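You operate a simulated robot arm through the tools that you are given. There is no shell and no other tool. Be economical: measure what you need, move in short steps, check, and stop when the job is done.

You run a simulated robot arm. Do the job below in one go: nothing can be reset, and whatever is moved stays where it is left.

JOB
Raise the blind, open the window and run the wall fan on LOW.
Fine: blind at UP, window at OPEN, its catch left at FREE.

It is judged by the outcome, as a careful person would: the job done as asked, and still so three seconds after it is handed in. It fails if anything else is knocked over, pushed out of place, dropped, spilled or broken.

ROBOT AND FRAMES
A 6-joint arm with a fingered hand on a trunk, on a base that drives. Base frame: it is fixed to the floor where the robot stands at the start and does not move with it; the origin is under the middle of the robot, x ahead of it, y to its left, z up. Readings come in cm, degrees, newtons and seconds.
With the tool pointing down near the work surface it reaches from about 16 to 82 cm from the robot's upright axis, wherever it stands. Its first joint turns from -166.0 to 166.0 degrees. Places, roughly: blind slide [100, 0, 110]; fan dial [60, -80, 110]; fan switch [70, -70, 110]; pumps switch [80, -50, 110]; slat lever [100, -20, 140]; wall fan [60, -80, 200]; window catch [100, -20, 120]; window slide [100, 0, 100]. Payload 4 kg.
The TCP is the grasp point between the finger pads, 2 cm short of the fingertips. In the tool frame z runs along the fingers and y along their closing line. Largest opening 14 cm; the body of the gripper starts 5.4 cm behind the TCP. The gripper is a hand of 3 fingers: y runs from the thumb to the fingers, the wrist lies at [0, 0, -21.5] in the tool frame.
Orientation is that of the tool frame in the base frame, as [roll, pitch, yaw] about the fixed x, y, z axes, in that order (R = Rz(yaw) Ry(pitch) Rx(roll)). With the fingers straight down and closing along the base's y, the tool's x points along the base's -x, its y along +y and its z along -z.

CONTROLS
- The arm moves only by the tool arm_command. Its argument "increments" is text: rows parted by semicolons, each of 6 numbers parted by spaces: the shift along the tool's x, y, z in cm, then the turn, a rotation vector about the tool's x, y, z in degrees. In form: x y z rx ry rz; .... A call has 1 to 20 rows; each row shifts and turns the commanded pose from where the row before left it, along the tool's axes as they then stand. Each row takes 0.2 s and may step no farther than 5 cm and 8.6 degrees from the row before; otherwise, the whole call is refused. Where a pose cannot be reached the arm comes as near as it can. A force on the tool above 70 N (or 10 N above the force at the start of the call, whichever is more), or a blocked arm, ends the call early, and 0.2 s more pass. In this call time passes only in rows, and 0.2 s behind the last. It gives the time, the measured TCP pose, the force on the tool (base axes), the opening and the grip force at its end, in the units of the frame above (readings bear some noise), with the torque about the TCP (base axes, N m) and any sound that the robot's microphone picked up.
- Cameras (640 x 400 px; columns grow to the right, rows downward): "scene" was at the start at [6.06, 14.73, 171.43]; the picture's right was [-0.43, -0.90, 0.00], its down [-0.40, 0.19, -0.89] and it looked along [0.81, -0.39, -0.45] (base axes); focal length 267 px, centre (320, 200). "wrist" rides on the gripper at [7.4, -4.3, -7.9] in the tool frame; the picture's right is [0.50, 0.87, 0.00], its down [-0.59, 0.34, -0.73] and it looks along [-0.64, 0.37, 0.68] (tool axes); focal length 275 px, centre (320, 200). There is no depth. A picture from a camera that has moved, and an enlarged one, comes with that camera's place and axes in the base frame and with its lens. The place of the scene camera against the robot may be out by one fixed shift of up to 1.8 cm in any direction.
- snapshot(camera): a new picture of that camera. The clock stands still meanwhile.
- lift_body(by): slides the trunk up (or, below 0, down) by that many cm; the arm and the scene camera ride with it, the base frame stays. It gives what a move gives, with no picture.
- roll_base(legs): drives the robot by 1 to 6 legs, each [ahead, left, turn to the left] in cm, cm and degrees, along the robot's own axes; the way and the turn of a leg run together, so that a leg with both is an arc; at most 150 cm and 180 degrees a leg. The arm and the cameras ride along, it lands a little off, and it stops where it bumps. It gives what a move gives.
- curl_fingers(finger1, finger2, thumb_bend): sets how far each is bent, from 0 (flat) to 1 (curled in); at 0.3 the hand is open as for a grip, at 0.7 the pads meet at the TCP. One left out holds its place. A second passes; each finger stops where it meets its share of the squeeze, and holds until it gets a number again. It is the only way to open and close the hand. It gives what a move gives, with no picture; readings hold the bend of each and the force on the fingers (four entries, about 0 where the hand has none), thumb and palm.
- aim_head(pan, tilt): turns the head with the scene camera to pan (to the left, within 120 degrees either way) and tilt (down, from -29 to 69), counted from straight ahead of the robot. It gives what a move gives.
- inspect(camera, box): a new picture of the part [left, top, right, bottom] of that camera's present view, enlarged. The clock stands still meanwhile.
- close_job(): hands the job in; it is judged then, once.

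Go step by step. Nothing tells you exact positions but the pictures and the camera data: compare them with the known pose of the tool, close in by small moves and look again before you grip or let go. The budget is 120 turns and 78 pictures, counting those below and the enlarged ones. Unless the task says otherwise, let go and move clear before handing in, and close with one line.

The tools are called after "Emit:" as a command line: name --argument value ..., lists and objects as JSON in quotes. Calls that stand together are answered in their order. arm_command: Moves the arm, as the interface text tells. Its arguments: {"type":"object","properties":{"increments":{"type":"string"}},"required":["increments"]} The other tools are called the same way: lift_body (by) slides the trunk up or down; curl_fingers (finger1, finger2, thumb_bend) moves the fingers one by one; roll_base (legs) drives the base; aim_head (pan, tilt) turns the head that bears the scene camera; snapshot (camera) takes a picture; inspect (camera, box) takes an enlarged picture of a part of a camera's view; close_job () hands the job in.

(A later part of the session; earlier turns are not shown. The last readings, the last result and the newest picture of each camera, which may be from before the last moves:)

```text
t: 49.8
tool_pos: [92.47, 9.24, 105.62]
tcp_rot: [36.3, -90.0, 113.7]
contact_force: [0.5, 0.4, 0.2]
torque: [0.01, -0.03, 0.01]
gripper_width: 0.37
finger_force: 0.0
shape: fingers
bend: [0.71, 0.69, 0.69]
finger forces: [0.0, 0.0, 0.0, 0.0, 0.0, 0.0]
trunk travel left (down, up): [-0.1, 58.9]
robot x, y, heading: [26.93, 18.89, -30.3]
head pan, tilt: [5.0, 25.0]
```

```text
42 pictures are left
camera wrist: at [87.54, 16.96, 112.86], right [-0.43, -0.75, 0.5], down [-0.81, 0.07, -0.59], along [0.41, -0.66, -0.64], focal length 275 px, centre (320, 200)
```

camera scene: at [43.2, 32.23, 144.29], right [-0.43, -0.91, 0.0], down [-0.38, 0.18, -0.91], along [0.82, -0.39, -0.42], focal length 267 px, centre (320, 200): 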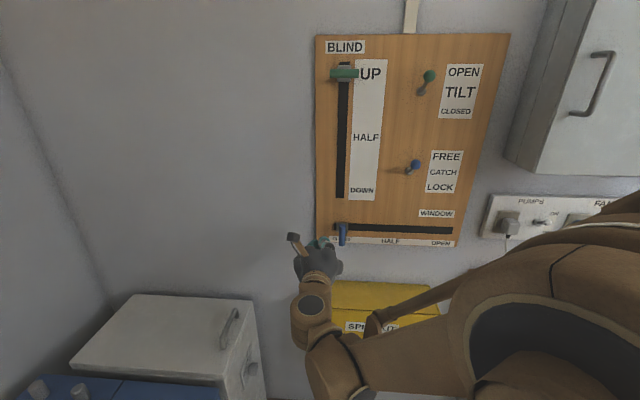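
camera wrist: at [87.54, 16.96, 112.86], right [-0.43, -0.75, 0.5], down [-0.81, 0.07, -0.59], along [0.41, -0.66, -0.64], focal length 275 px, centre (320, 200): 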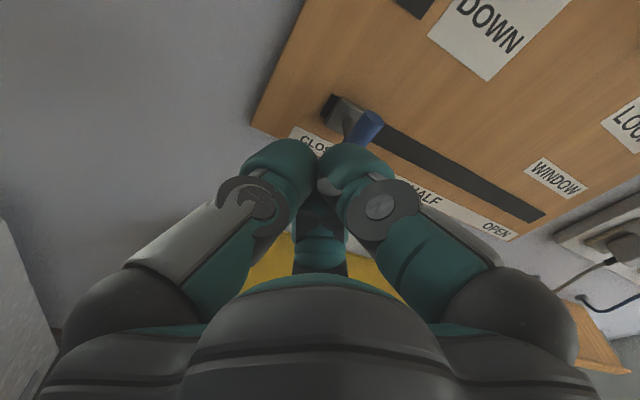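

Emit:
arm_command --increments "-2 -0.5 0 0 0 0;0 0 3 0 0 0;0 0 3 0 0 0;0 0 3.5 0 0 0"

Emit:
inspect --camera "scene" --box '[270, 190, 390, 270]'

Emit:
snapshot --camera "wrist"

```text
t: 50.8
tool_pos: [100.98, 4.91, 103.53]
tcp_rot: [57.5, -89.9, 92.7]
contact_force: [-0.3, 0.6, -0.7]
torque: [-0.01, -0.01, 0.01]
gripper_width: 0.38
finger_force: 0.0
shape: fingers
bend: [0.71, 0.69, 0.69]
finger forces: [0.0, 0.0, 0.0, 0.1, 0.0, 0.0]
trunk travel left (down, up): [-0.1, 58.9]
robot x, y, heading: [27.49, 18.75, -30.2]
head pan, tilt: [5.0, 25.0]
```

```text
5.00 times, centred on (330, 230) of scene
camera zoom: at [43.22, 32.22, 144.28], right [-0.43, -0.91, 0.0], down [-0.38, 0.18, -0.91], along [0.82, -0.39, -0.42], focal length 1336 px, centre (270, 50)
```

zoom: 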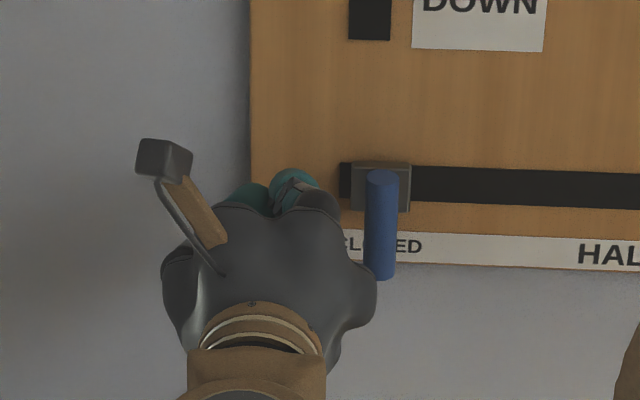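

```text
40 pictures are left
camera wrist: at [96.1, 12.59, 110.78], right [-0.43, -0.75, 0.5], down [-0.81, 0.07, -0.59], along [0.41, -0.66, -0.64], focal length 275 px, centre (320, 200)
```

wrist: 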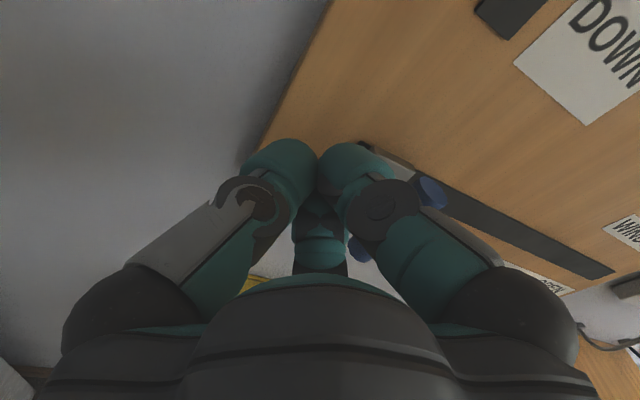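

Good position beside the blue bar. Pushing right.

Emit:
arm_command --increments "0 1.5 0 0 0 0;0 2 0 0 0 0;0 2 0 0 0 0;0 2 0 0 0 0;0 2 0 0 0 0;0 2 0 0 0 0"

Emit:
snapshot --camera "scene"

```text
t: 52.1
tool_pos: [95.14, -5.2, 103.65]
tcp_rot: [-142.3, -90.0, -67.6]
contact_force: [0.1, 0.9, -0.3]
torque: [-0.03, 0.01, 0.0]
gripper_width: 0.43
finger_force: 0.1
shape: fingers
bend: [0.71, 0.69, 0.69]
finger forces: [0.1, 0.0, 0.0, 0.0, 0.0, 0.1]
trunk travel left (down, up): [-0.1, 58.9]
robot x, y, heading: [27.57, 19.11, -30.0]
head pan, tilt: [5.0, 25.0]
```

```text
39 pictures are left
camera scene: at [43.21, 32.17, 144.29], right [-0.43, -0.9, 0.0], down [-0.38, 0.18, -0.91], along [0.82, -0.39, -0.42], focal length 267 px, centre (320, 200)
```

scene: 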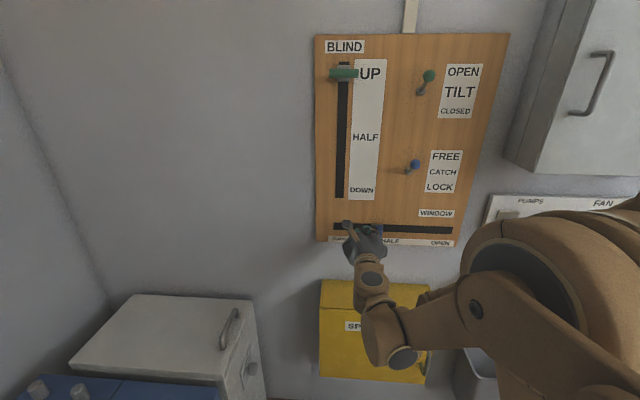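

Emit:
arm_command --increments "0 2.5 0 0 0 0;0 2.5 0 0 0 0;0 2.5 0 0 0 0;0 2.5 0 0 0 0;0 2.5 0 0 0 0;0 2.5 0 0 0 0"

Emit:
inspect --camera "scene" --box '[310, 190, 490, 290]'

Emit:
snapshot --camera "wrist"

```text
t: 53.5
tool_pos: [87.7, -18.04, 103.59]
tcp_rot: [46.5, -90.0, 103.7]
contact_force: [0.0, 0.4, 0.1]
torque: [-0.01, 0.0, 0.0]
gripper_width: 0.43
finger_force: 0.1
shape: fingers
bend: [0.71, 0.71, 0.69]
finger forces: [0.0, 0.0, 0.0, 0.0, 0.1, 0.0]
trunk travel left (down, up): [-0.1, 58.9]
robot x, y, heading: [27.48, 19.24, -30.4]
head pan, tilt: [5.0, 25.0]
```

```text
3.56 times, centred on (400, 240) of scene
camera zoom: at [43.19, 32.19, 144.29], right [-0.43, -0.9, 0.0], down [-0.38, 0.18, -0.91], along [0.82, -0.39, -0.42], focal length 950 px, centre (36, 58)
```

zoom: 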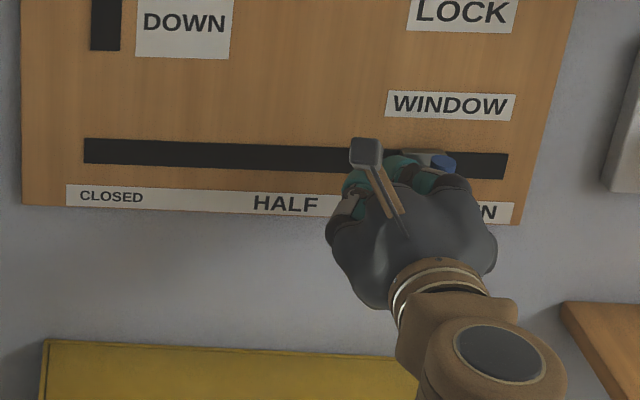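

```text
37 pictures are left
camera wrist: at [82.75, -10.4, 110.84], right [-0.43, -0.75, 0.5], down [-0.81, 0.07, -0.59], along [0.41, -0.66, -0.64], focal length 275 px, centre (320, 200)
```

wrist: 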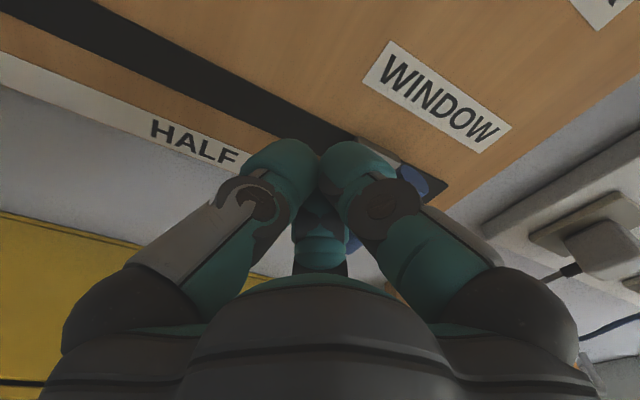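

Emit:
arm_command --increments "0 1.2 0 0 0 0;0 1.2 0 0 0 0;0 0.6 0 0 0 0"

Emit:
inspect --camera "scene" --box '[390, 200, 480, 260]'

```text
t: 54.4
tool_pos: [86.27, -20.64, 103.55]
tcp_rot: [42.4, -90.0, 107.9]
contact_force: [-0.6, -0.5, -0.4]
torque: [0.0, 0.0, -0.03]
gripper_width: 0.39
finger_force: 0.0
shape: fingers
bend: [0.71, 0.71, 0.69]
finger forces: [0.0, 0.0, 0.1, 0.0, 0.0, 0.0]
trunk travel left (down, up): [-0.1, 58.9]
robot x, y, heading: [27.18, 19.11, -30.1]
head pan, tilt: [5.0, 25.0]
```

```text
6.67 times, centred on (435, 230) of scene
camera zoom: at [43.19, 32.21, 144.29], right [-0.43, -0.91, 0.0], down [-0.38, 0.18, -0.91], along [0.82, -0.39, -0.42], focal length 1781 px, centre (-447, 0)
```

zoom: 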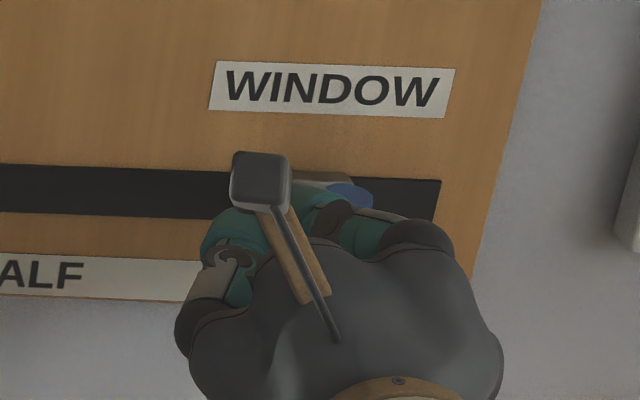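

Emit:
arm_command --increments "0 0.7 0 0 0 0;0 0.6 0 0 0 0;0 0.4 0 0 0 0"

Emit:
inspect --camera "scene" --box '[390, 200, 480, 260]'

```text
t: 55.1
tool_pos: [85.39, -22.26, 103.69]
tcp_rot: [-29.9, -90.0, 180.0]
contact_force: [0.2, 0.0, 0.5]
torque: [-0.01, -0.01, 0.0]
gripper_width: 0.41
finger_force: 0.1
shape: fingers
bend: [0.71, 0.71, 0.69]
finger forces: [0.0, 0.0, 0.1, 0.0, 0.0, 0.0]
trunk travel left (down, up): [-0.1, 58.9]
robot x, y, heading: [27.72, 18.77, -30.2]
head pan, tilt: [5.0, 25.0]
```

```text
6.67 times, centred on (435, 230) of scene
camera zoom: at [43.18, 32.15, 144.3], right [-0.43, -0.9, 0.0], down [-0.38, 0.18, -0.91], along [0.82, -0.39, -0.42], focal length 1781 px, centre (-447, 0)
```

zoom: 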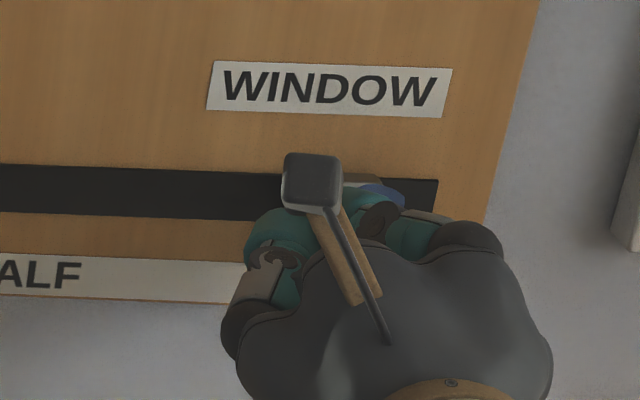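

Emit:
arm_command --increments "0 0.5 0 0 0 0;0 0.4 0 0 0 0;0 0.3 0 0 0 0"

Emit:
inspect --camera "scene" --box '[390, 200, 480, 260]'

```text
t: 56.0
tool_pos: [84.73, -23.23, 103.5]
tcp_rot: [163.1, -90.0, -13.2]
contact_force: [0.4, -1.0, 0.4]
torque: [0.0, -0.04, 0.02]
gripper_width: 0.4
finger_force: 0.0
shape: fingers
bend: [0.71, 0.71, 0.69]
finger forces: [0.0, 0.0, 0.1, 0.0, 0.0, 0.1]
trunk travel left (down, up): [-0.1, 58.9]
robot x, y, heading: [27.35, 19.25, -30.1]
head pan, tilt: [5.0, 25.0]
```

```text
6.67 times, centred on (435, 230) of scene
camera zoom: at [43.18, 32.16, 144.29], right [-0.43, -0.9, 0.0], down [-0.38, 0.18, -0.91], along [0.82, -0.39, -0.42], focal length 1781 px, centre (-447, 0)
```

zoom: 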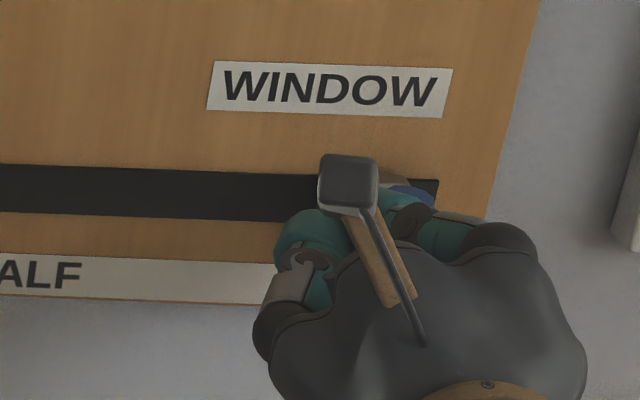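

Emit:
arm_command --increments "0 0.4 0 0 0 0;0 0.3 0 0 0 0"

Emit:
arm_command --increments "0 0.3 0 0 0 0"

Emit:
arm_command --increments "0 0.3 0 0 0 0"

Emit:
inspect --camera "scene" --box '[390, 200, 480, 260]'

```text
t: 56.5
tool_pos: [84.38, -23.72, 103.66]
tcp_rot: [31.4, -89.9, 118.7]
contact_force: [0.4, 0.9, 0.3]
torque: [0.01, -0.01, -0.01]
gripper_width: 0.45
finger_force: 0.1
shape: fingers
bend: [0.71, 0.71, 0.69]
finger forces: [0.0, 0.1, 0.0, 0.0, 0.0, 0.0]
trunk travel left (down, up): [-0.1, 58.9]
robot x, y, heading: [27.84, 19.09, -30.0]
head pan, tilt: [5.0, 25.0]
```

```text
t: 57.0
tool_pos: [84.22, -24.01, 103.61]
tcp_rot: [23.1, -90.0, 127.1]
contact_force: [0.5, 0.7, 0.0]
torque: [0.05, 0.0, 0.02]
gripper_width: 0.44
finger_force: 0.0
shape: fingers
bend: [0.71, 0.71, 0.69]
finger forces: [0.0, 0.1, 0.1, 0.1, 0.0, 0.1]
trunk travel left (down, up): [-0.1, 58.9]
robot x, y, heading: [27.26, 18.54, -30.1]
head pan, tilt: [5.0, 25.0]
```

```text
t: 57.4
tool_pos: [84.16, -24.17, 103.63]
tcp_rot: [62.0, -89.9, 88.2]
contact_force: [2.3, 7.6, -1.6]
torque: [0.06, 0.0, 0.07]
gripper_width: 0.41
finger_force: 3.7
shape: fingers
bend: [0.71, 0.71, 0.69]
finger forces: [0.1, 8.3, 0.1, 0.0, 0.0, 0.1]
trunk travel left (down, up): [-0.1, 58.9]
robot x, y, heading: [27.11, 18.86, -30.2]
head pan, tilt: [5.0, 25.0]
```

```text
6.67 times, centred on (435, 230) of scene
camera zoom: at [43.21, 32.32, 144.27], right [-0.42, -0.91, 0.0], down [-0.38, 0.18, -0.91], along [0.82, -0.39, -0.42], focal length 1781 px, centre (-447, 0)
```

zoom: 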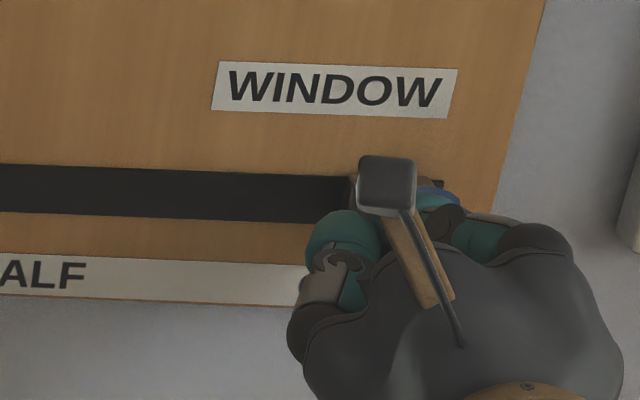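

The window has reached its stop. One small extra nudge, then I'll back off and check.

Emit:
arm_command --increments "0 0.3 0 0 0 0"

Emit:
arm_command --increments "0 -1.5 0 0 0 0;0 -1 -4 0 0 0;0 0 -5 0 0 0;0 0 -5 0 0 0"

Emit:
inspect --camera "scene" --box '[300, 30, 520, 260]'

```text
t: 57.8
tool_pos: [84.24, -24.14, 103.59]
tcp_rot: [75.4, -90.0, 75.0]
contact_force: [5.4, 17.0, -1.9]
torque: [0.08, 0.05, 0.28]
gripper_width: 0.39
finger_force: 12.9
shape: fingers
bend: [0.71, 0.71, 0.69]
finger forces: [11.3, 14.7, 0.0, 0.0, 0.1, 0.1]
trunk travel left (down, up): [-0.1, 58.9]
robot x, y, heading: [27.47, 19.07, -30.1]
head pan, tilt: [5.0, 25.0]
```

```text
t: 58.8
tool_pos: [72.9, -15.34, 103.52]
tcp_rot: [20.6, -89.9, 129.4]
contact_force: [-0.2, 0.1, 0.9]
torque: [-0.01, -0.01, 0.06]
gripper_width: 0.42
finger_force: 0.1
shape: fingers
bend: [0.71, 0.71, 0.69]
finger forces: [0.1, 0.0, 0.0, 0.0, 0.1, 0.0]
trunk travel left (down, up): [-0.1, 58.9]
robot x, y, heading: [26.9, 18.99, -30.3]
head pan, tilt: [5.0, 25.0]
```

```text
1.74 times, centred on (410, 145) of scene
camera zoom: at [43.16, 32.24, 144.29], right [-0.43, -0.91, 0.0], down [-0.38, 0.18, -0.91], along [0.82, -0.39, -0.42], focal length 465 px, centre (164, 296)
```

zoom: 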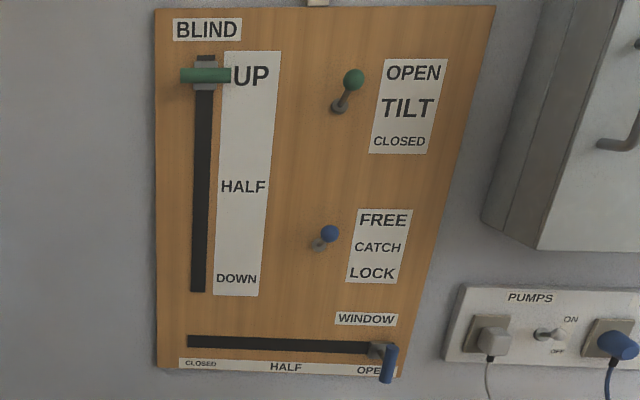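

Blind UP, window OPEN, catch FREE are all confirmed. Next I'll retract, raise the trunk and drive right to the fan controls.

Emit:
arm_command --increments "0 0 -4.5 0 0 0;0 0 -4.5 0 0 0"

Emit:
lift_body --by 14

Emit:
roll_base --legs '[[0, -47, 0]]'

Emit:
aim_head --pan -10 --tilt 30

Emit:
snapshot --camera "scene"

Emit:
snapshot --camera "wrist"

```text
t: 59.4
tool_pos: [65.08, -10.98, 103.51]
tcp_rot: [13.8, -90.0, 136.3]
contact_force: [0.7, -0.5, 0.1]
torque: [0.0, -0.01, 0.01]
gripper_width: 0.44
finger_force: 0.1
shape: fingers
bend: [0.71, 0.71, 0.69]
finger forces: [0.0, 0.0, 0.1, 0.1, 0.1, 0.1]
trunk travel left (down, up): [-0.1, 58.9]
robot x, y, heading: [27.3, 19.06, -30.3]
head pan, tilt: [5.0, 25.0]
```

```text
t: 61.0
tool_pos: [65.24, -11.0, 117.51]
tcp_rot: [-153.1, -90.0, -56.7]
contact_force: [-0.6, -0.9, -0.4]
torque: [-0.02, -0.01, 0.0]
gripper_width: 0.41
finger_force: 0.2
shape: fingers
bend: [0.71, 0.71, 0.69]
finger forces: [0.0, 0.1, 0.0, 0.1, 0.1, 0.1]
trunk travel left (down, up): [-14.1, 44.9]
robot x, y, heading: [27.38, 18.74, -30.1]
head pan, tilt: [5.0, 25.0]
```

```text
t: 63.8
tool_pos: [41.77, -51.84, 117.44]
tcp_rot: [-33.1, -90.0, -176.4]
contact_force: [-0.7, -0.5, -0.4]
torque: [-0.01, 0.01, 0.0]
gripper_width: 0.41
finger_force: 0.0
shape: fingers
bend: [0.71, 0.71, 0.69]
finger forces: [0.1, 0.0, 0.0, 0.0, 0.0, 0.1]
trunk travel left (down, up): [-14.1, 44.9]
robot x, y, heading: [3.65, -21.88, -29.8]
head pan, tilt: [5.0, 25.0]
```

```text
t: 64.6
tool_pos: [41.81, -51.73, 117.4]
tcp_rot: [-149.6, -90.0, -59.8]
contact_force: [-0.3, 0.6, 0.4]
torque: [0.0, -0.03, 0.0]
gripper_width: 0.41
finger_force: 0.2
shape: fingers
bend: [0.71, 0.71, 0.69]
finger forces: [0.0, 0.0, 0.0, 0.0, 0.0, 0.1]
trunk travel left (down, up): [-14.1, 44.9]
robot x, y, heading: [3.9, -21.97, -29.7]
head pan, tilt: [-10.0, 30.0]
```

```text
31 pictures are left
camera scene: at [18.03, -10.59, 157.49], right [-0.64, -0.77, 0.0], down [-0.38, 0.32, -0.87], along [0.67, -0.55, -0.5], focal length 267 px, centre (320, 200)
```

scene: 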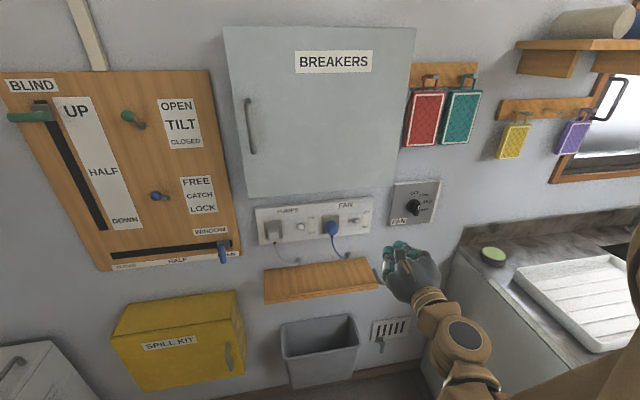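

```text
30 pictures are left
camera wrist: at [36.82, -44.09, 124.79], right [-0.43, -0.75, 0.5], down [-0.81, 0.07, -0.59], along [0.41, -0.65, -0.64], focal length 275 px, centre (320, 200)
```

wrist: 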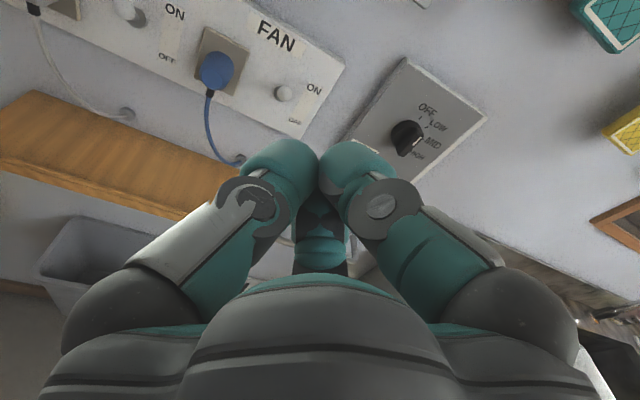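

Emit:
inspect --camera "scene" --box '[260, 175, 450, 255]'

Emit:
inspect --camera "wrist" --box '[240, 50, 500, 180]'

```text
3.37 times, centred on (355, 215) of scene
camera zoom: at [18.03, -10.59, 157.49], right [-0.64, -0.77, 0.0], down [-0.38, 0.32, -0.87], along [0.67, -0.55, -0.5], focal length 900 px, centre (202, 150)
```

zoom: 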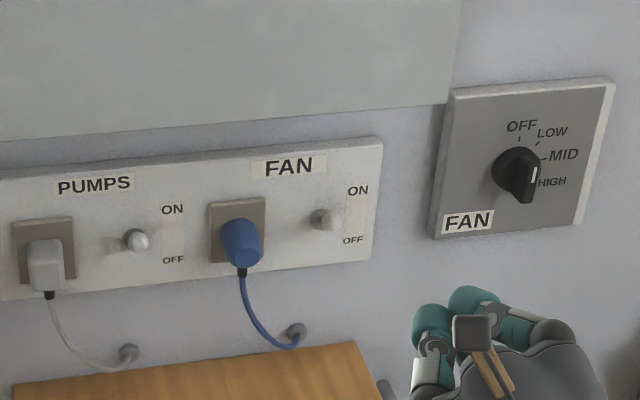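

```text
2.46 times, centred on (370, 115) of wrist
camera zoom: at [36.82, -44.09, 124.79], right [-0.43, -0.75, 0.5], down [-0.81, 0.07, -0.59], along [0.41, -0.65, -0.64], focal length 678 px, centre (197, 409)
```

zoom: 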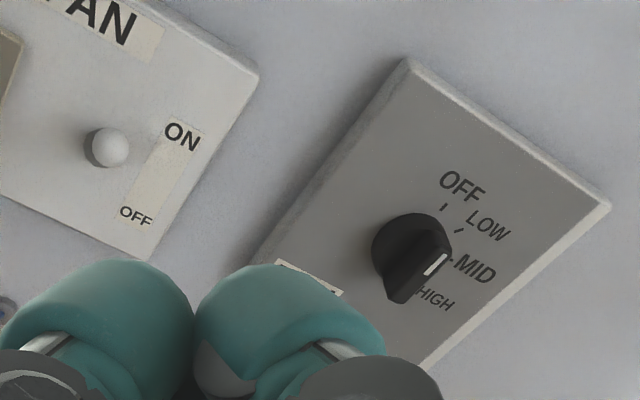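

The toggle state matters, so I'll take close-ups of both switches.

Emit:
inspect --camera "scene" --box '[285, 195, 375, 255]'

Emit:
inspect --camera "wrist" --box '[100, 0, 340, 140]'

```text
6.67 times, centred on (330, 225) of scene
camera zoom: at [18.03, -10.59, 157.49], right [-0.64, -0.77, 0.0], down [-0.38, 0.32, -0.87], along [0.67, -0.55, -0.5], focal length 1781 px, centre (253, 33)
```

zoom: 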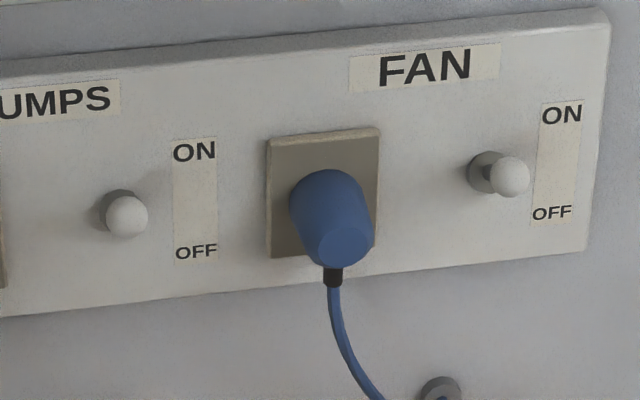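

```text
2.67 times, centred on (220, 70) of wrist
camera zoom: at [36.82, -44.09, 124.79], right [-0.43, -0.75, 0.5], down [-0.81, 0.07, -0.59], along [0.41, -0.65, -0.64], focal length 734 px, centre (587, 547)
```

zoom: 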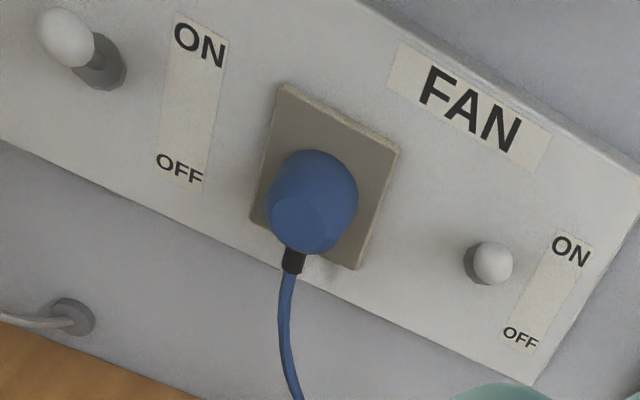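

Both toggles tilt upward, so the fan switch is already ON. The dial's white mark points straight up, which is OFF. So I'll turn the dial about 40° clockwise to LOW: lower the trunk, line the hand up at s≈41, z≈111, and half open the fingers.

Emit:
lift_body --by -6

Emit:
arm_command --increments "0 4.4 0 0 0 0;0 4.4 0 0 0 0;0 4.4 0 0 0 0;0 4.3 0 0 0 0;0 0 4 0 0 0;0 0 4 0 0 0"

Emit:
curl_fingers --finger1 0.5 --finger2 0.5 --thumb_bend 0.5

Emit:
snapshot --camera "wrist"

Emit:
snapshot --camera "scene"

```text
t: 65.6
tool_pos: [41.71, -51.83, 111.48]
tcp_rot: [22.1, -90.0, 128.3]
contact_force: [-0.4, 0.2, -0.4]
torque: [0.01, 0.03, -0.01]
gripper_width: 0.43
finger_force: 0.0
shape: fingers
bend: [0.71, 0.71, 0.69]
finger forces: [0.0, 0.1, 0.1, 0.0, 0.0, 0.1]
trunk travel left (down, up): [-8.1, 50.9]
robot x, y, heading: [3.85, -21.9, -29.9]
head pan, tilt: [-10.0, 30.0]
```

```text
t: 67.0
tool_pos: [40.01, -71.13, 111.47]
tcp_rot: [-49.0, -89.9, -160.5]
contact_force: [0.1, -0.1, 0.3]
torque: [-0.02, -0.04, 0.01]
gripper_width: 0.42
finger_force: 0.0
shape: fingers
bend: [0.71, 0.71, 0.69]
finger forces: [0.1, 0.0, 0.0, 0.0, 0.1, 0.0]
trunk travel left (down, up): [-8.1, 50.9]
robot x, y, heading: [3.79, -22.15, -29.8]
head pan, tilt: [-10.0, 30.0]
```

```text
t: 68.0
tool_pos: [40.13, -70.95, 111.44]
tcp_rot: [16.0, -90.0, 134.5]
contact_force: [0.0, 0.4, 0.4]
torque: [0.0, -0.03, -0.04]
gripper_width: 6.37
finger_force: 0.2
shape: fingers
bend: [0.5, 0.5, 0.5]
finger forces: [0.0, 0.1, 0.1, 0.0, 0.1, 0.0]
trunk travel left (down, up): [-8.1, 50.9]
robot x, y, heading: [3.7, -22.37, -29.7]
head pan, tilt: [-10.0, 30.0]
```

```text
25 pictures are left
camera wrist: at [35.2, -63.3, 118.77], right [-0.43, -0.75, 0.5], down [-0.81, 0.07, -0.59], along [0.41, -0.65, -0.64], focal length 275 px, centre (320, 200)
```

wrist: 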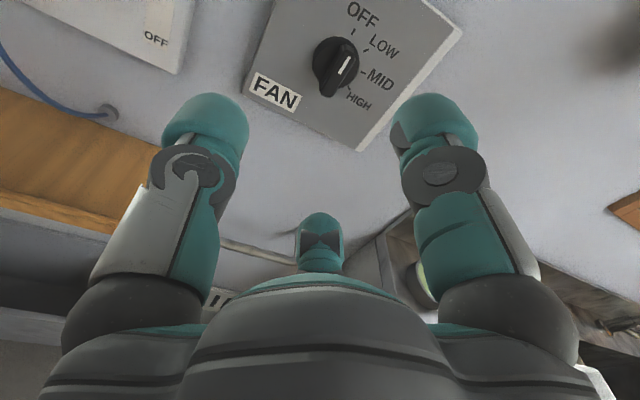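

```text
24 pictures are left
camera scene: at [18.02, -10.61, 151.49], right [-0.64, -0.77, 0.0], down [-0.38, 0.32, -0.87], along [0.67, -0.55, -0.5], focal length 267 px, centre (320, 200)
```

scene: 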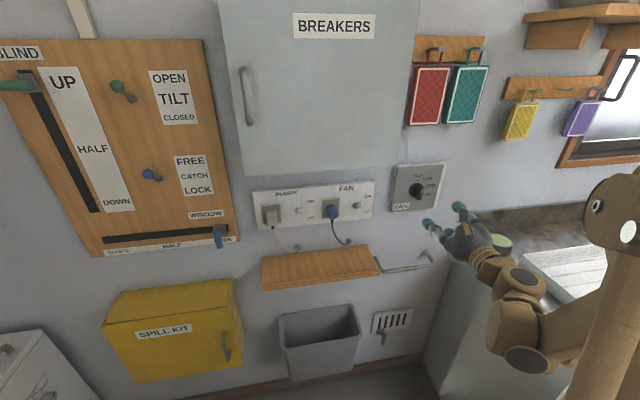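

Emit:
inspect --camera "wrist" --box '[270, 0, 430, 120]'

```text
3.33 times, centred on (350, 60) of wrist
camera zoom: at [35.2, -63.3, 118.77], right [-0.43, -0.75, 0.5], down [-0.81, 0.07, -0.59], along [0.41, -0.65, -0.64], focal length 918 px, centre (220, 667)
```

zoom: 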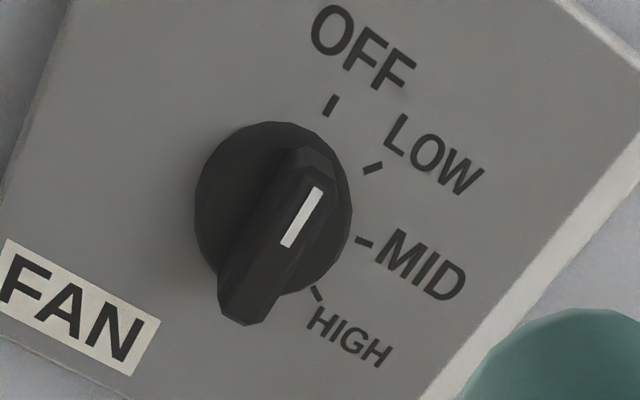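

The mark clearly points to OFF, and LOW is about 40° clockwise. I'll move right 1.5 cm, go closer and check alignment again.

Emit:
arm_command --increments "0 1.5 3 0 0 0;0 0 3 0 0 0"

Emit:
snapshot --camera "wrist"

Emit:
inspect --camera "scene" --box '[380, 150, 500, 250]'

```text
t: 68.6
tool_pos: [44.69, -75.15, 111.49]
tcp_rot: [174.2, -90.0, -23.8]
contact_force: [-0.8, 0.3, -1.0]
torque: [-0.02, 0.01, -0.02]
gripper_width: 6.35
finger_force: 0.1
shape: fingers
bend: [0.5, 0.5, 0.5]
finger forces: [0.0, 0.0, 0.0, 0.1, 0.1, 0.0]
trunk travel left (down, up): [-8.1, 50.9]
robot x, y, heading: [3.99, -21.94, -29.6]
head pan, tilt: [-10.0, 30.0]
```

```text
22 pictures are left
camera wrist: at [39.7, -67.56, 118.75], right [-0.43, -0.75, 0.5], down [-0.81, 0.07, -0.59], along [0.41, -0.65, -0.64], focal length 275 px, centre (320, 200)
```

wrist: 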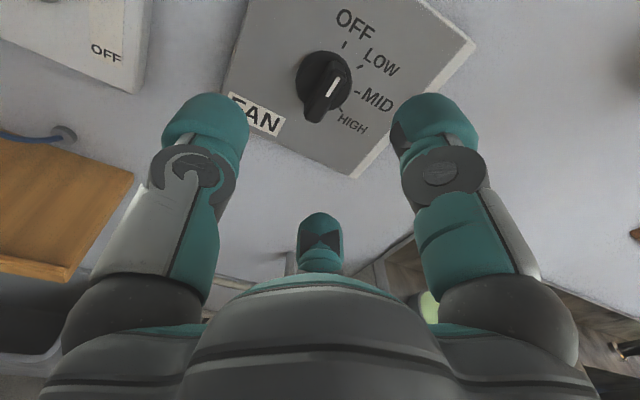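

```text
4.00 times, centred on (440, 200) of scene
camera zoom: at [18.06, -10.65, 151.49], right [-0.64, -0.77, 0.0], down [-0.38, 0.32, -0.87], along [0.66, -0.55, -0.5], focal length 1069 px, centre (-160, 200)
```

zoom: 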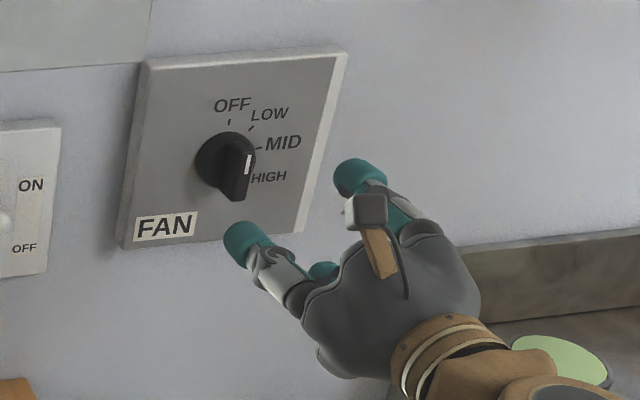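

Triangulating the mark between the two wrist views puts the knob axis about 0.8 cm right and 0.8 cm below the tool axis, with its front 11.4 cm ahead. I'll correct that and approach.

Emit:
arm_command --increments "-0.8 0.8 2 0 0 0;0 0 3 0 0 0;0 0 2.5 0 0 0"

Emit:
snapshot --camera "wrist"

Emit:
inspect --camera "scene" --box '[380, 150, 500, 250]'

```text
t: 69.4
tool_pos: [50.63, -79.67, 110.71]
tcp_rot: [-135.8, -90.0, -73.7]
contact_force: [0.1, -0.2, 0.3]
torque: [0.0, -0.01, -0.01]
gripper_width: 6.32
finger_force: 0.1
shape: fingers
bend: [0.5, 0.5, 0.5]
finger forces: [0.1, 0.1, 0.0, 0.0, 0.1, 0.0]
trunk travel left (down, up): [-8.1, 50.9]
robot x, y, heading: [3.23, -22.09, -29.8]
head pan, tilt: [-10.0, 30.0]
```

```text
20 pictures are left
camera wrist: at [45.8, -71.93, 118.0], right [-0.43, -0.75, 0.5], down [-0.81, 0.07, -0.59], along [0.41, -0.65, -0.64], focal length 275 px, centre (320, 200)
```

wrist: 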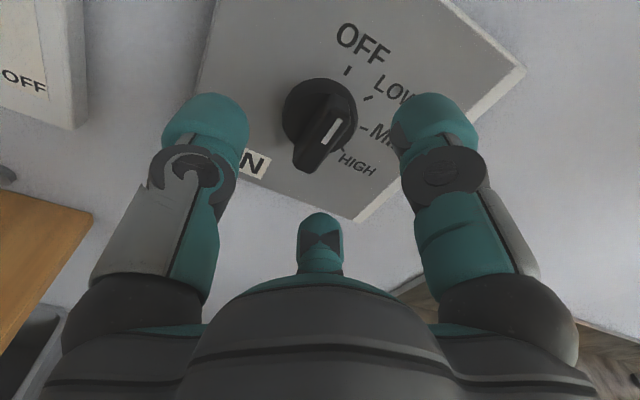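

```text
4.00 times, centred on (440, 200) of scene
camera zoom: at [18.05, -10.63, 151.49], right [-0.64, -0.77, 0.0], down [-0.38, 0.32, -0.87], along [0.66, -0.55, -0.5], focal length 1069 px, centre (-160, 200)
```

zoom: 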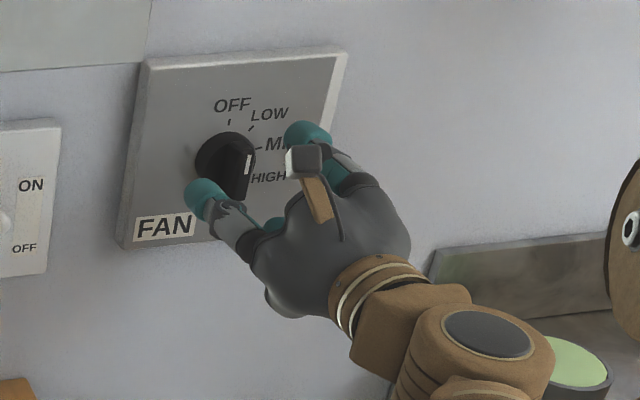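

Aligned, with the knob front about 3.9 cm ahead of the TCP. I'll advance 3.2 cm and close gently.

Emit:
arm_command --increments "0 0 1.2 0 0 0;0 0 1 0 0 0;0 0 1 0 0 0"

Emit:
curl_fingers --finger1 0.62 --finger2 0.62 --thumb_bend 0.62

Emit:
snapshot --camera "wrist"

```text
t: 70.2
tool_pos: [53.59, -81.18, 110.66]
tcp_rot: [19.5, -89.9, 131.1]
contact_force: [-0.2, -0.6, -1.0]
torque: [-0.02, -0.01, -0.02]
gripper_width: 6.36
finger_force: 0.0
shape: fingers
bend: [0.5, 0.5, 0.5]
finger forces: [0.0, 0.0, 0.0, 0.1, 0.1, 0.1]
trunk travel left (down, up): [-8.1, 50.9]
robot x, y, heading: [4.02, -21.93, -30.0]
head pan, tilt: [-10.0, 30.0]
```

```text
t: 71.2
tool_pos: [53.32, -81.35, 110.63]
tcp_rot: [-79.3, -90.0, -130.5]
contact_force: [-2.1, -5.6, -0.3]
torque: [-0.03, 0.04, -0.12]
gripper_width: 2.97
finger_force: 2.9
shape: fingers
bend: [0.6, 0.6, 0.62]
finger forces: [2.7, 4.1, 0.0, 0.0, 0.1, 0.0]
trunk travel left (down, up): [-8.1, 50.9]
robot x, y, heading: [3.45, -21.72, -29.9]
head pan, tilt: [-10.0, 30.0]
```

```text
18 pictures are left
camera wrist: at [48.47, -73.57, 117.97], right [-0.43, -0.75, 0.5], down [-0.81, 0.07, -0.59], along [0.41, -0.65, -0.64], focal length 275 px, centre (320, 200)
```

wrist: 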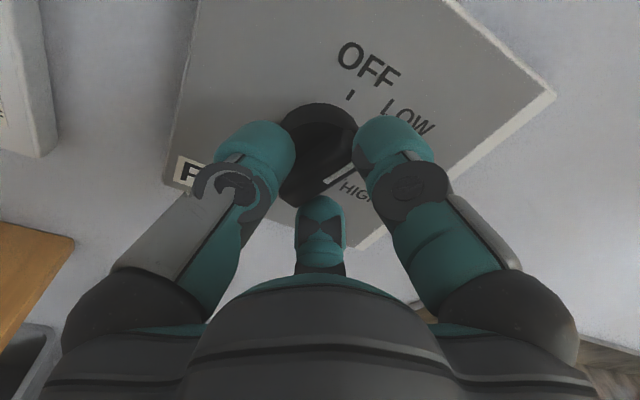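

The fingers touch on the right; I'll bring the thumb in.

Emit:
curl_fingers --finger1 0.64 --finger2 0.64 --thumb_bend 0.72

Emit:
snapshot --camera "wrist"

```text
t: 72.2
tool_pos: [53.35, -81.18, 110.83]
tcp_rot: [105.5, -90.0, 45.1]
contact_force: [-2.9, -6.8, 0.2]
torque: [-0.05, 0.04, -0.11]
gripper_width: 1.85
finger_force: 5.4
shape: fingers
bend: [0.6, 0.6, 0.71]
finger forces: [4.8, 5.5, 0.0, 0.1, 0.7, 0.1]
trunk travel left (down, up): [-8.1, 50.9]
robot x, y, heading: [3.47, -21.7, -29.7]
head pan, tilt: [-10.0, 30.0]
```

```text
17 pictures are left
camera wrist: at [48.47, -73.56, 117.97], right [-0.43, -0.75, 0.5], down [-0.81, 0.07, -0.59], along [0.41, -0.65, -0.64], focal length 275 px, centre (320, 200)
```

wrist: 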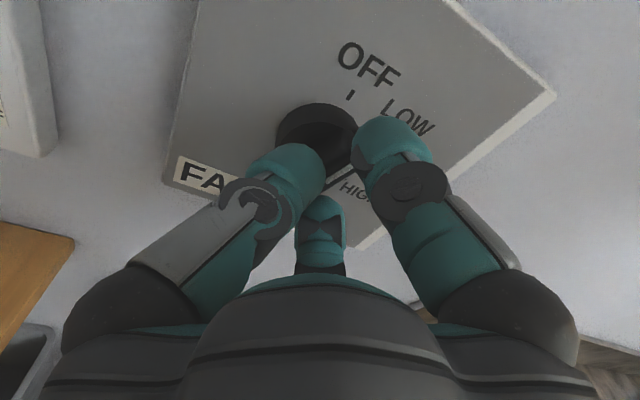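

Gripped lightly on both sides. I'll rotate clockwise in small steps.

Emit:
arm_command --increments "0 0 0 0 0 5;0 0 0 0 0 5;0 0 0 0 0 5;0 0 0 0 0 5;0 0 0 0 0 5"

Emit:
snapshot --camera "wrist"

```text
t: 73.4
tool_pos: [53.26, -81.45, 110.81]
tcp_rot: [-90.0, -64.8, -119.7]
contact_force: [-9.5, -12.8, -1.4]
torque: [-0.1, 0.05, -0.29]
gripper_width: 1.91
finger_force: 8.7
shape: fingers
bend: [0.6, 0.6, 0.72]
finger forces: [6.9, 8.6, 0.0, 0.0, 0.6, 0.0]
trunk travel left (down, up): [-8.1, 50.9]
robot x, y, heading: [3.62, -22.05, -29.8]
head pan, tilt: [-10.0, 30.0]
```

```text
16 pictures are left
camera wrist: at [46.63, -76.83, 119.08], right [-0.49, -0.87, 0.08], down [-0.67, 0.31, -0.68], along [0.56, -0.39, -0.73], focal length 275 px, centre (320, 200)
```

wrist: 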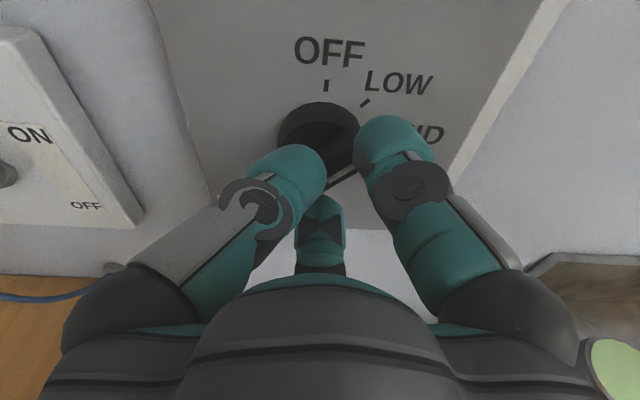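

Emit:
arm_command --increments "0 0 0 0 0 5;0 0 0 0 0 5;0 0 0 0 0 5"

Emit:
inspect --camera "wrist" --box '[240, 20, 440, 220]'

```text
t: 74.2
tool_pos: [53.28, -81.48, 110.6]
tcp_rot: [-90.0, -49.7, -119.6]
contact_force: [-12.4, -15.6, -6.4]
torque: [-0.05, 0.15, -0.41]
gripper_width: 2.07
finger_force: 9.3
shape: fingers
bend: [0.59, 0.61, 0.72]
finger forces: [8.6, 9.5, 0.1, 0.0, 1.1, 0.0]
trunk travel left (down, up): [-8.1, 50.9]
robot x, y, heading: [3.46, -21.91, -29.8]
head pan, tilt: [-10.0, 30.0]
```

```text
2.00 times, centred on (340, 120) of wrist
camera zoom: at [45.54, -78.82, 118.92], right [-0.49, -0.86, -0.18], down [-0.58, 0.47, -0.67], along [0.65, -0.22, -0.72], focal length 551 px, centre (280, 360)
```

zoom: 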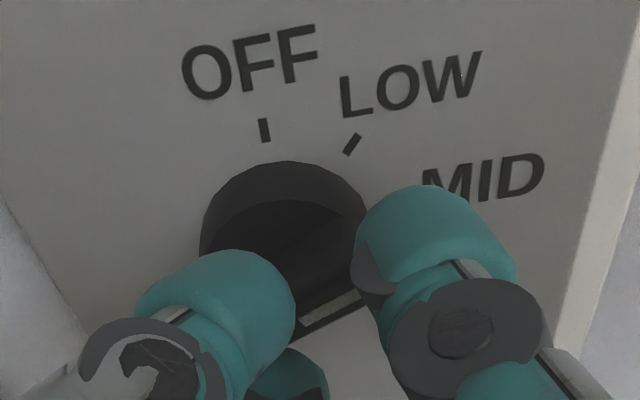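

The knob has turned with the hand; I'll release, back off and check where the mark points.

Emit:
curl_fingers --finger1 0.48 --finger2 0.48 --thumb_bend 0.48

Emit:
arm_command --increments "0 0 -2 0 0 0;0 0 -4 0 0 0;0 0 -4 0 0 0"

Emit:
inspect --camera "wrist" --box '[240, 0, 440, 150]'

Emit:
inspect --camera "scene" --box '[380, 150, 460, 210]'

```text
t: 75.2
tool_pos: [53.49, -81.14, 110.68]
tcp_rot: [-90.0, -50.1, -119.4]
contact_force: [0.3, 0.1, -0.8]
torque: [-0.01, -0.01, 0.02]
gripper_width: 6.99
finger_force: 0.0
shape: fingers
bend: [0.48, 0.48, 0.48]
finger forces: [0.0, 0.0, 0.0, 0.1, 0.1, 0.0]
trunk travel left (down, up): [-8.1, 50.9]
robot x, y, heading: [3.79, -22.37, -29.6]
head pan, tilt: [-10.0, 30.0]
```

```text
t: 76.0
tool_pos: [44.68, -76.24, 110.67]
tcp_rot: [-89.9, -50.0, -119.5]
contact_force: [-1.1, 0.4, -0.1]
torque: [0.03, 0.03, 0.02]
gripper_width: 6.99
finger_force: 0.1
shape: fingers
bend: [0.48, 0.48, 0.48]
finger forces: [0.0, 0.0, 0.0, 0.0, 0.0, 0.1]
trunk travel left (down, up): [-8.1, 50.9]
robot x, y, heading: [3.45, -21.58, -29.9]
head pan, tilt: [-10.0, 30.0]
```

```text
2.67 times, centred on (340, 75) of wrist
camera zoom: at [36.92, -73.55, 118.98], right [-0.48, -0.86, -0.17], down [-0.58, 0.46, -0.67], along [0.65, -0.22, -0.72], focal length 734 px, centre (267, 533)
```

zoom: 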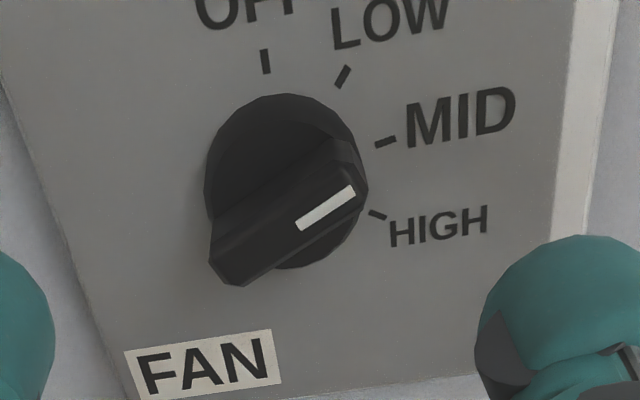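

```text
6.67 times, centred on (420, 180) of scene
camera zoom: at [17.98, -10.57, 151.5], right [-0.64, -0.77, 0.0], down [-0.38, 0.32, -0.87], along [0.67, -0.55, -0.5], focal length 1781 px, centre (-347, 333)
```

zoom: 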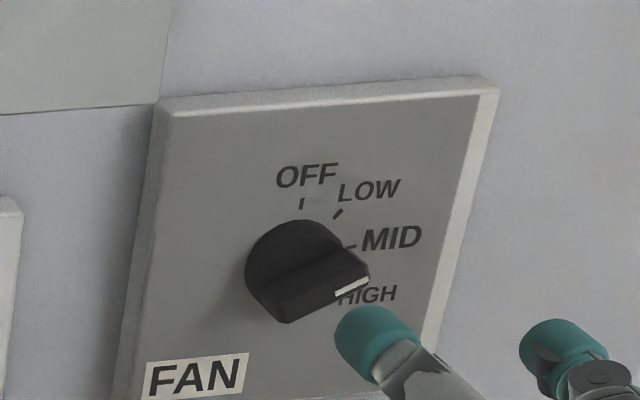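

The mark now sits at about 67° (closing the grip had itself turned the knob about 27°), while LOW is at 40°. I'll regrip the same way from the same pose and turn back 27°.

Emit:
arm_command --increments "0 0 4 0 0 0;0 0 3 0 0 0;0 0 2 0 0 0;0 0 1 0 0 0"

Emit:
curl_fingers --finger1 0.62 --finger2 0.62 --thumb_bend 0.62

Emit:
curl_fingers --finger1 0.64 --finger2 0.64 --thumb_bend 0.72

Emit:
inspect --camera "wrist" --box '[240, 20, 440, 220]'

```text
t: 77.0
tool_pos: [53.45, -81.14, 110.81]
tcp_rot: [-90.0, -50.0, -119.5]
contact_force: [-0.3, -0.3, -0.1]
torque: [0.05, -0.01, -0.04]
gripper_width: 6.95
finger_force: 0.0
shape: fingers
bend: [0.48, 0.48, 0.48]
finger forces: [0.0, 0.0, 0.1, 0.0, 0.0, 0.0]
trunk travel left (down, up): [-8.1, 50.9]
robot x, y, heading: [3.66, -21.86, -29.5]
head pan, tilt: [-10.0, 30.0]
```

```text
t: 78.0
tool_pos: [53.43, -81.25, 110.64]
tcp_rot: [-90.0, -50.0, -119.6]
contact_force: [-3.4, -7.5, -2.0]
torque: [-0.01, 0.02, -0.08]
gripper_width: 3.36
finger_force: 4.5
shape: fingers
bend: [0.58, 0.6, 0.62]
finger forces: [6.6, 3.3, 0.1, 0.1, 0.0, 0.0]
trunk travel left (down, up): [-8.1, 50.9]
robot x, y, heading: [3.22, -21.9, -29.8]
head pan, tilt: [-10.0, 30.0]
```

```text
t: 79.0
tool_pos: [53.48, -81.22, 110.63]
tcp_rot: [-89.9, -50.0, -119.5]
contact_force: [-4.6, -6.9, -2.8]
torque: [0.01, 0.02, -0.17]
gripper_width: 2.3
finger_force: 7.0
shape: fingers
bend: [0.58, 0.6, 0.72]
finger forces: [7.8, 5.3, 0.0, 0.0, 0.2, 0.0]
trunk travel left (down, up): [-8.1, 50.9]
robot x, y, heading: [3.59, -21.77, -29.7]
head pan, tilt: [-10.0, 30.0]
```

```text
2.00 times, centred on (340, 120) of wrist
camera zoom: at [45.65, -78.64, 118.97], right [-0.49, -0.86, -0.17], down [-0.58, 0.47, -0.67], along [0.65, -0.22, -0.72], focal length 551 px, centre (280, 360)
```

zoom: 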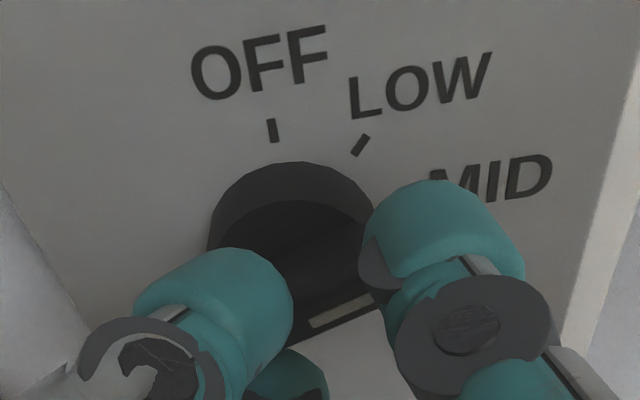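

The thumb is barely touching; I'll close it until it meets the knob, then turn back.

Emit:
curl_fingers --thumb_bend 0.85

Emit:
arm_command --increments "0 0 0 0 0 -5;0 0 0 0 0 -5;0 0 0 0 0 -5;0 0 0 0 0 -5;0 0 0 0 0 -5"

Emit:
inspect --camera "wrist" --box '[240, 20, 440, 220]'

```text
t: 80.0
tool_pos: [53.44, -81.23, 110.72]
tcp_rot: [-90.1, -50.0, -119.5]
contact_force: [-1.5, -8.2, 2.5]
torque: [-0.12, -0.02, -0.17]
gripper_width: 2.05
finger_force: 12.1
shape: fingers
bend: [0.58, 0.6, 0.77]
finger forces: [8.2, 8.0, 0.0, 0.1, 8.9, 0.1]
trunk travel left (down, up): [-8.1, 50.9]
robot x, y, heading: [3.19, -22.09, -29.9]
head pan, tilt: [-10.0, 30.0]
```

```text
t: 81.2
tool_pos: [53.62, -81.1, 110.79]
tcp_rot: [-90.0, -75.0, -119.5]
contact_force: [-1.1, 0.6, -3.0]
torque: [0.05, 0.1, 0.01]
gripper_width: 1.85
finger_force: 9.9
shape: fingers
bend: [0.59, 0.6, 0.78]
finger forces: [5.6, 7.3, 0.0, 0.0, 7.4, 0.0]
trunk travel left (down, up): [-8.1, 50.9]
robot x, y, heading: [3.39, -22.04, -29.6]
head pan, tilt: [-10.0, 30.0]
```

```text
2.00 times, centred on (340, 120) of wrist
camera zoom: at [47.58, -75.23, 118.84], right [-0.47, -0.84, 0.26], down [-0.73, 0.21, -0.66], along [0.5, -0.5, -0.71], focal length 551 px, centre (280, 360)
```

zoom: 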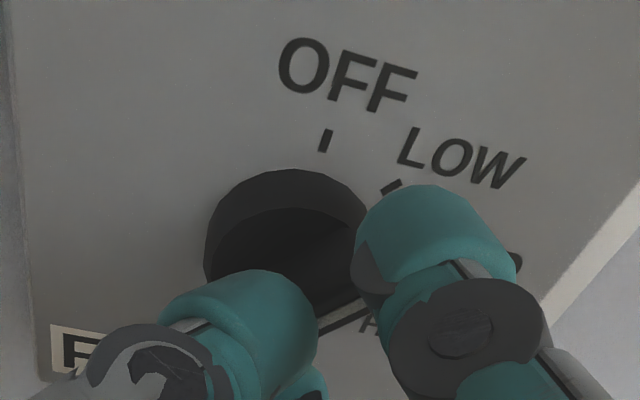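

Emit:
arm_command --increments "0 0 0 0 0 -2.5"

Emit:
curl_fingers --finger1 0.48 --finger2 0.48 --thumb_bend 0.48

Emit:
arm_command --increments "0 0 -2 0 0 0;0 0 -4 0 0 0;0 0 -4 0 0 0"

Emit:
inspect --camera "wrist" --box '[240, 0, 440, 150]'

```text
t: 81.6
tool_pos: [53.42, -81.05, 110.69]
tcp_rot: [-89.9, -77.6, -119.5]
contact_force: [0.1, 2.5, -1.7]
torque: [0.07, 0.1, 0.03]
gripper_width: 1.81
finger_force: 10.1
shape: fingers
bend: [0.59, 0.6, 0.78]
finger forces: [5.1, 6.6, 0.1, 0.0, 8.5, 0.0]
trunk travel left (down, up): [-8.1, 50.9]
robot x, y, heading: [3.28, -21.94, -29.9]
head pan, tilt: [-10.0, 30.0]
```

```text
t: 82.6
tool_pos: [53.52, -81.24, 110.65]
tcp_rot: [-89.9, -77.5, -119.5]
contact_force: [-0.1, -0.4, -0.2]
torque: [-0.02, -0.01, -0.01]
gripper_width: 6.97
finger_force: 0.0
shape: fingers
bend: [0.48, 0.48, 0.48]
finger forces: [0.0, 0.1, 0.1, 0.0, 0.0, 0.0]
trunk travel left (down, up): [-8.1, 50.9]
robot x, y, heading: [3.48, -21.99, -29.9]
head pan, tilt: [-10.0, 30.0]
```

```text
t: 83.4
tool_pos: [44.63, -76.09, 110.75]
tcp_rot: [-89.7, -77.5, -119.7]
contact_force: [0.1, 0.6, -0.5]
torque: [-0.01, 0.02, -0.01]
gripper_width: 6.97
finger_force: 0.1
shape: fingers
bend: [0.48, 0.48, 0.48]
finger forces: [0.0, 0.0, 0.1, 0.0, 0.0, 0.0]
trunk travel left (down, up): [-8.1, 50.9]
robot x, y, heading: [3.7, -22.14, -29.9]
head pan, tilt: [-10.0, 30.0]
```

```text
2.67 times, centred on (340, 75) of wrist
camera zoom: at [38.89, -69.98, 118.79], right [-0.47, -0.83, 0.3], down [-0.74, 0.18, -0.65], along [0.48, -0.53, -0.7], focal length 734 px, centre (267, 533)
```

zoom: 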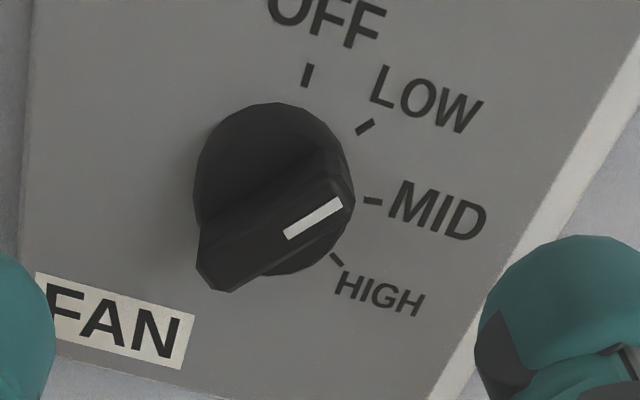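

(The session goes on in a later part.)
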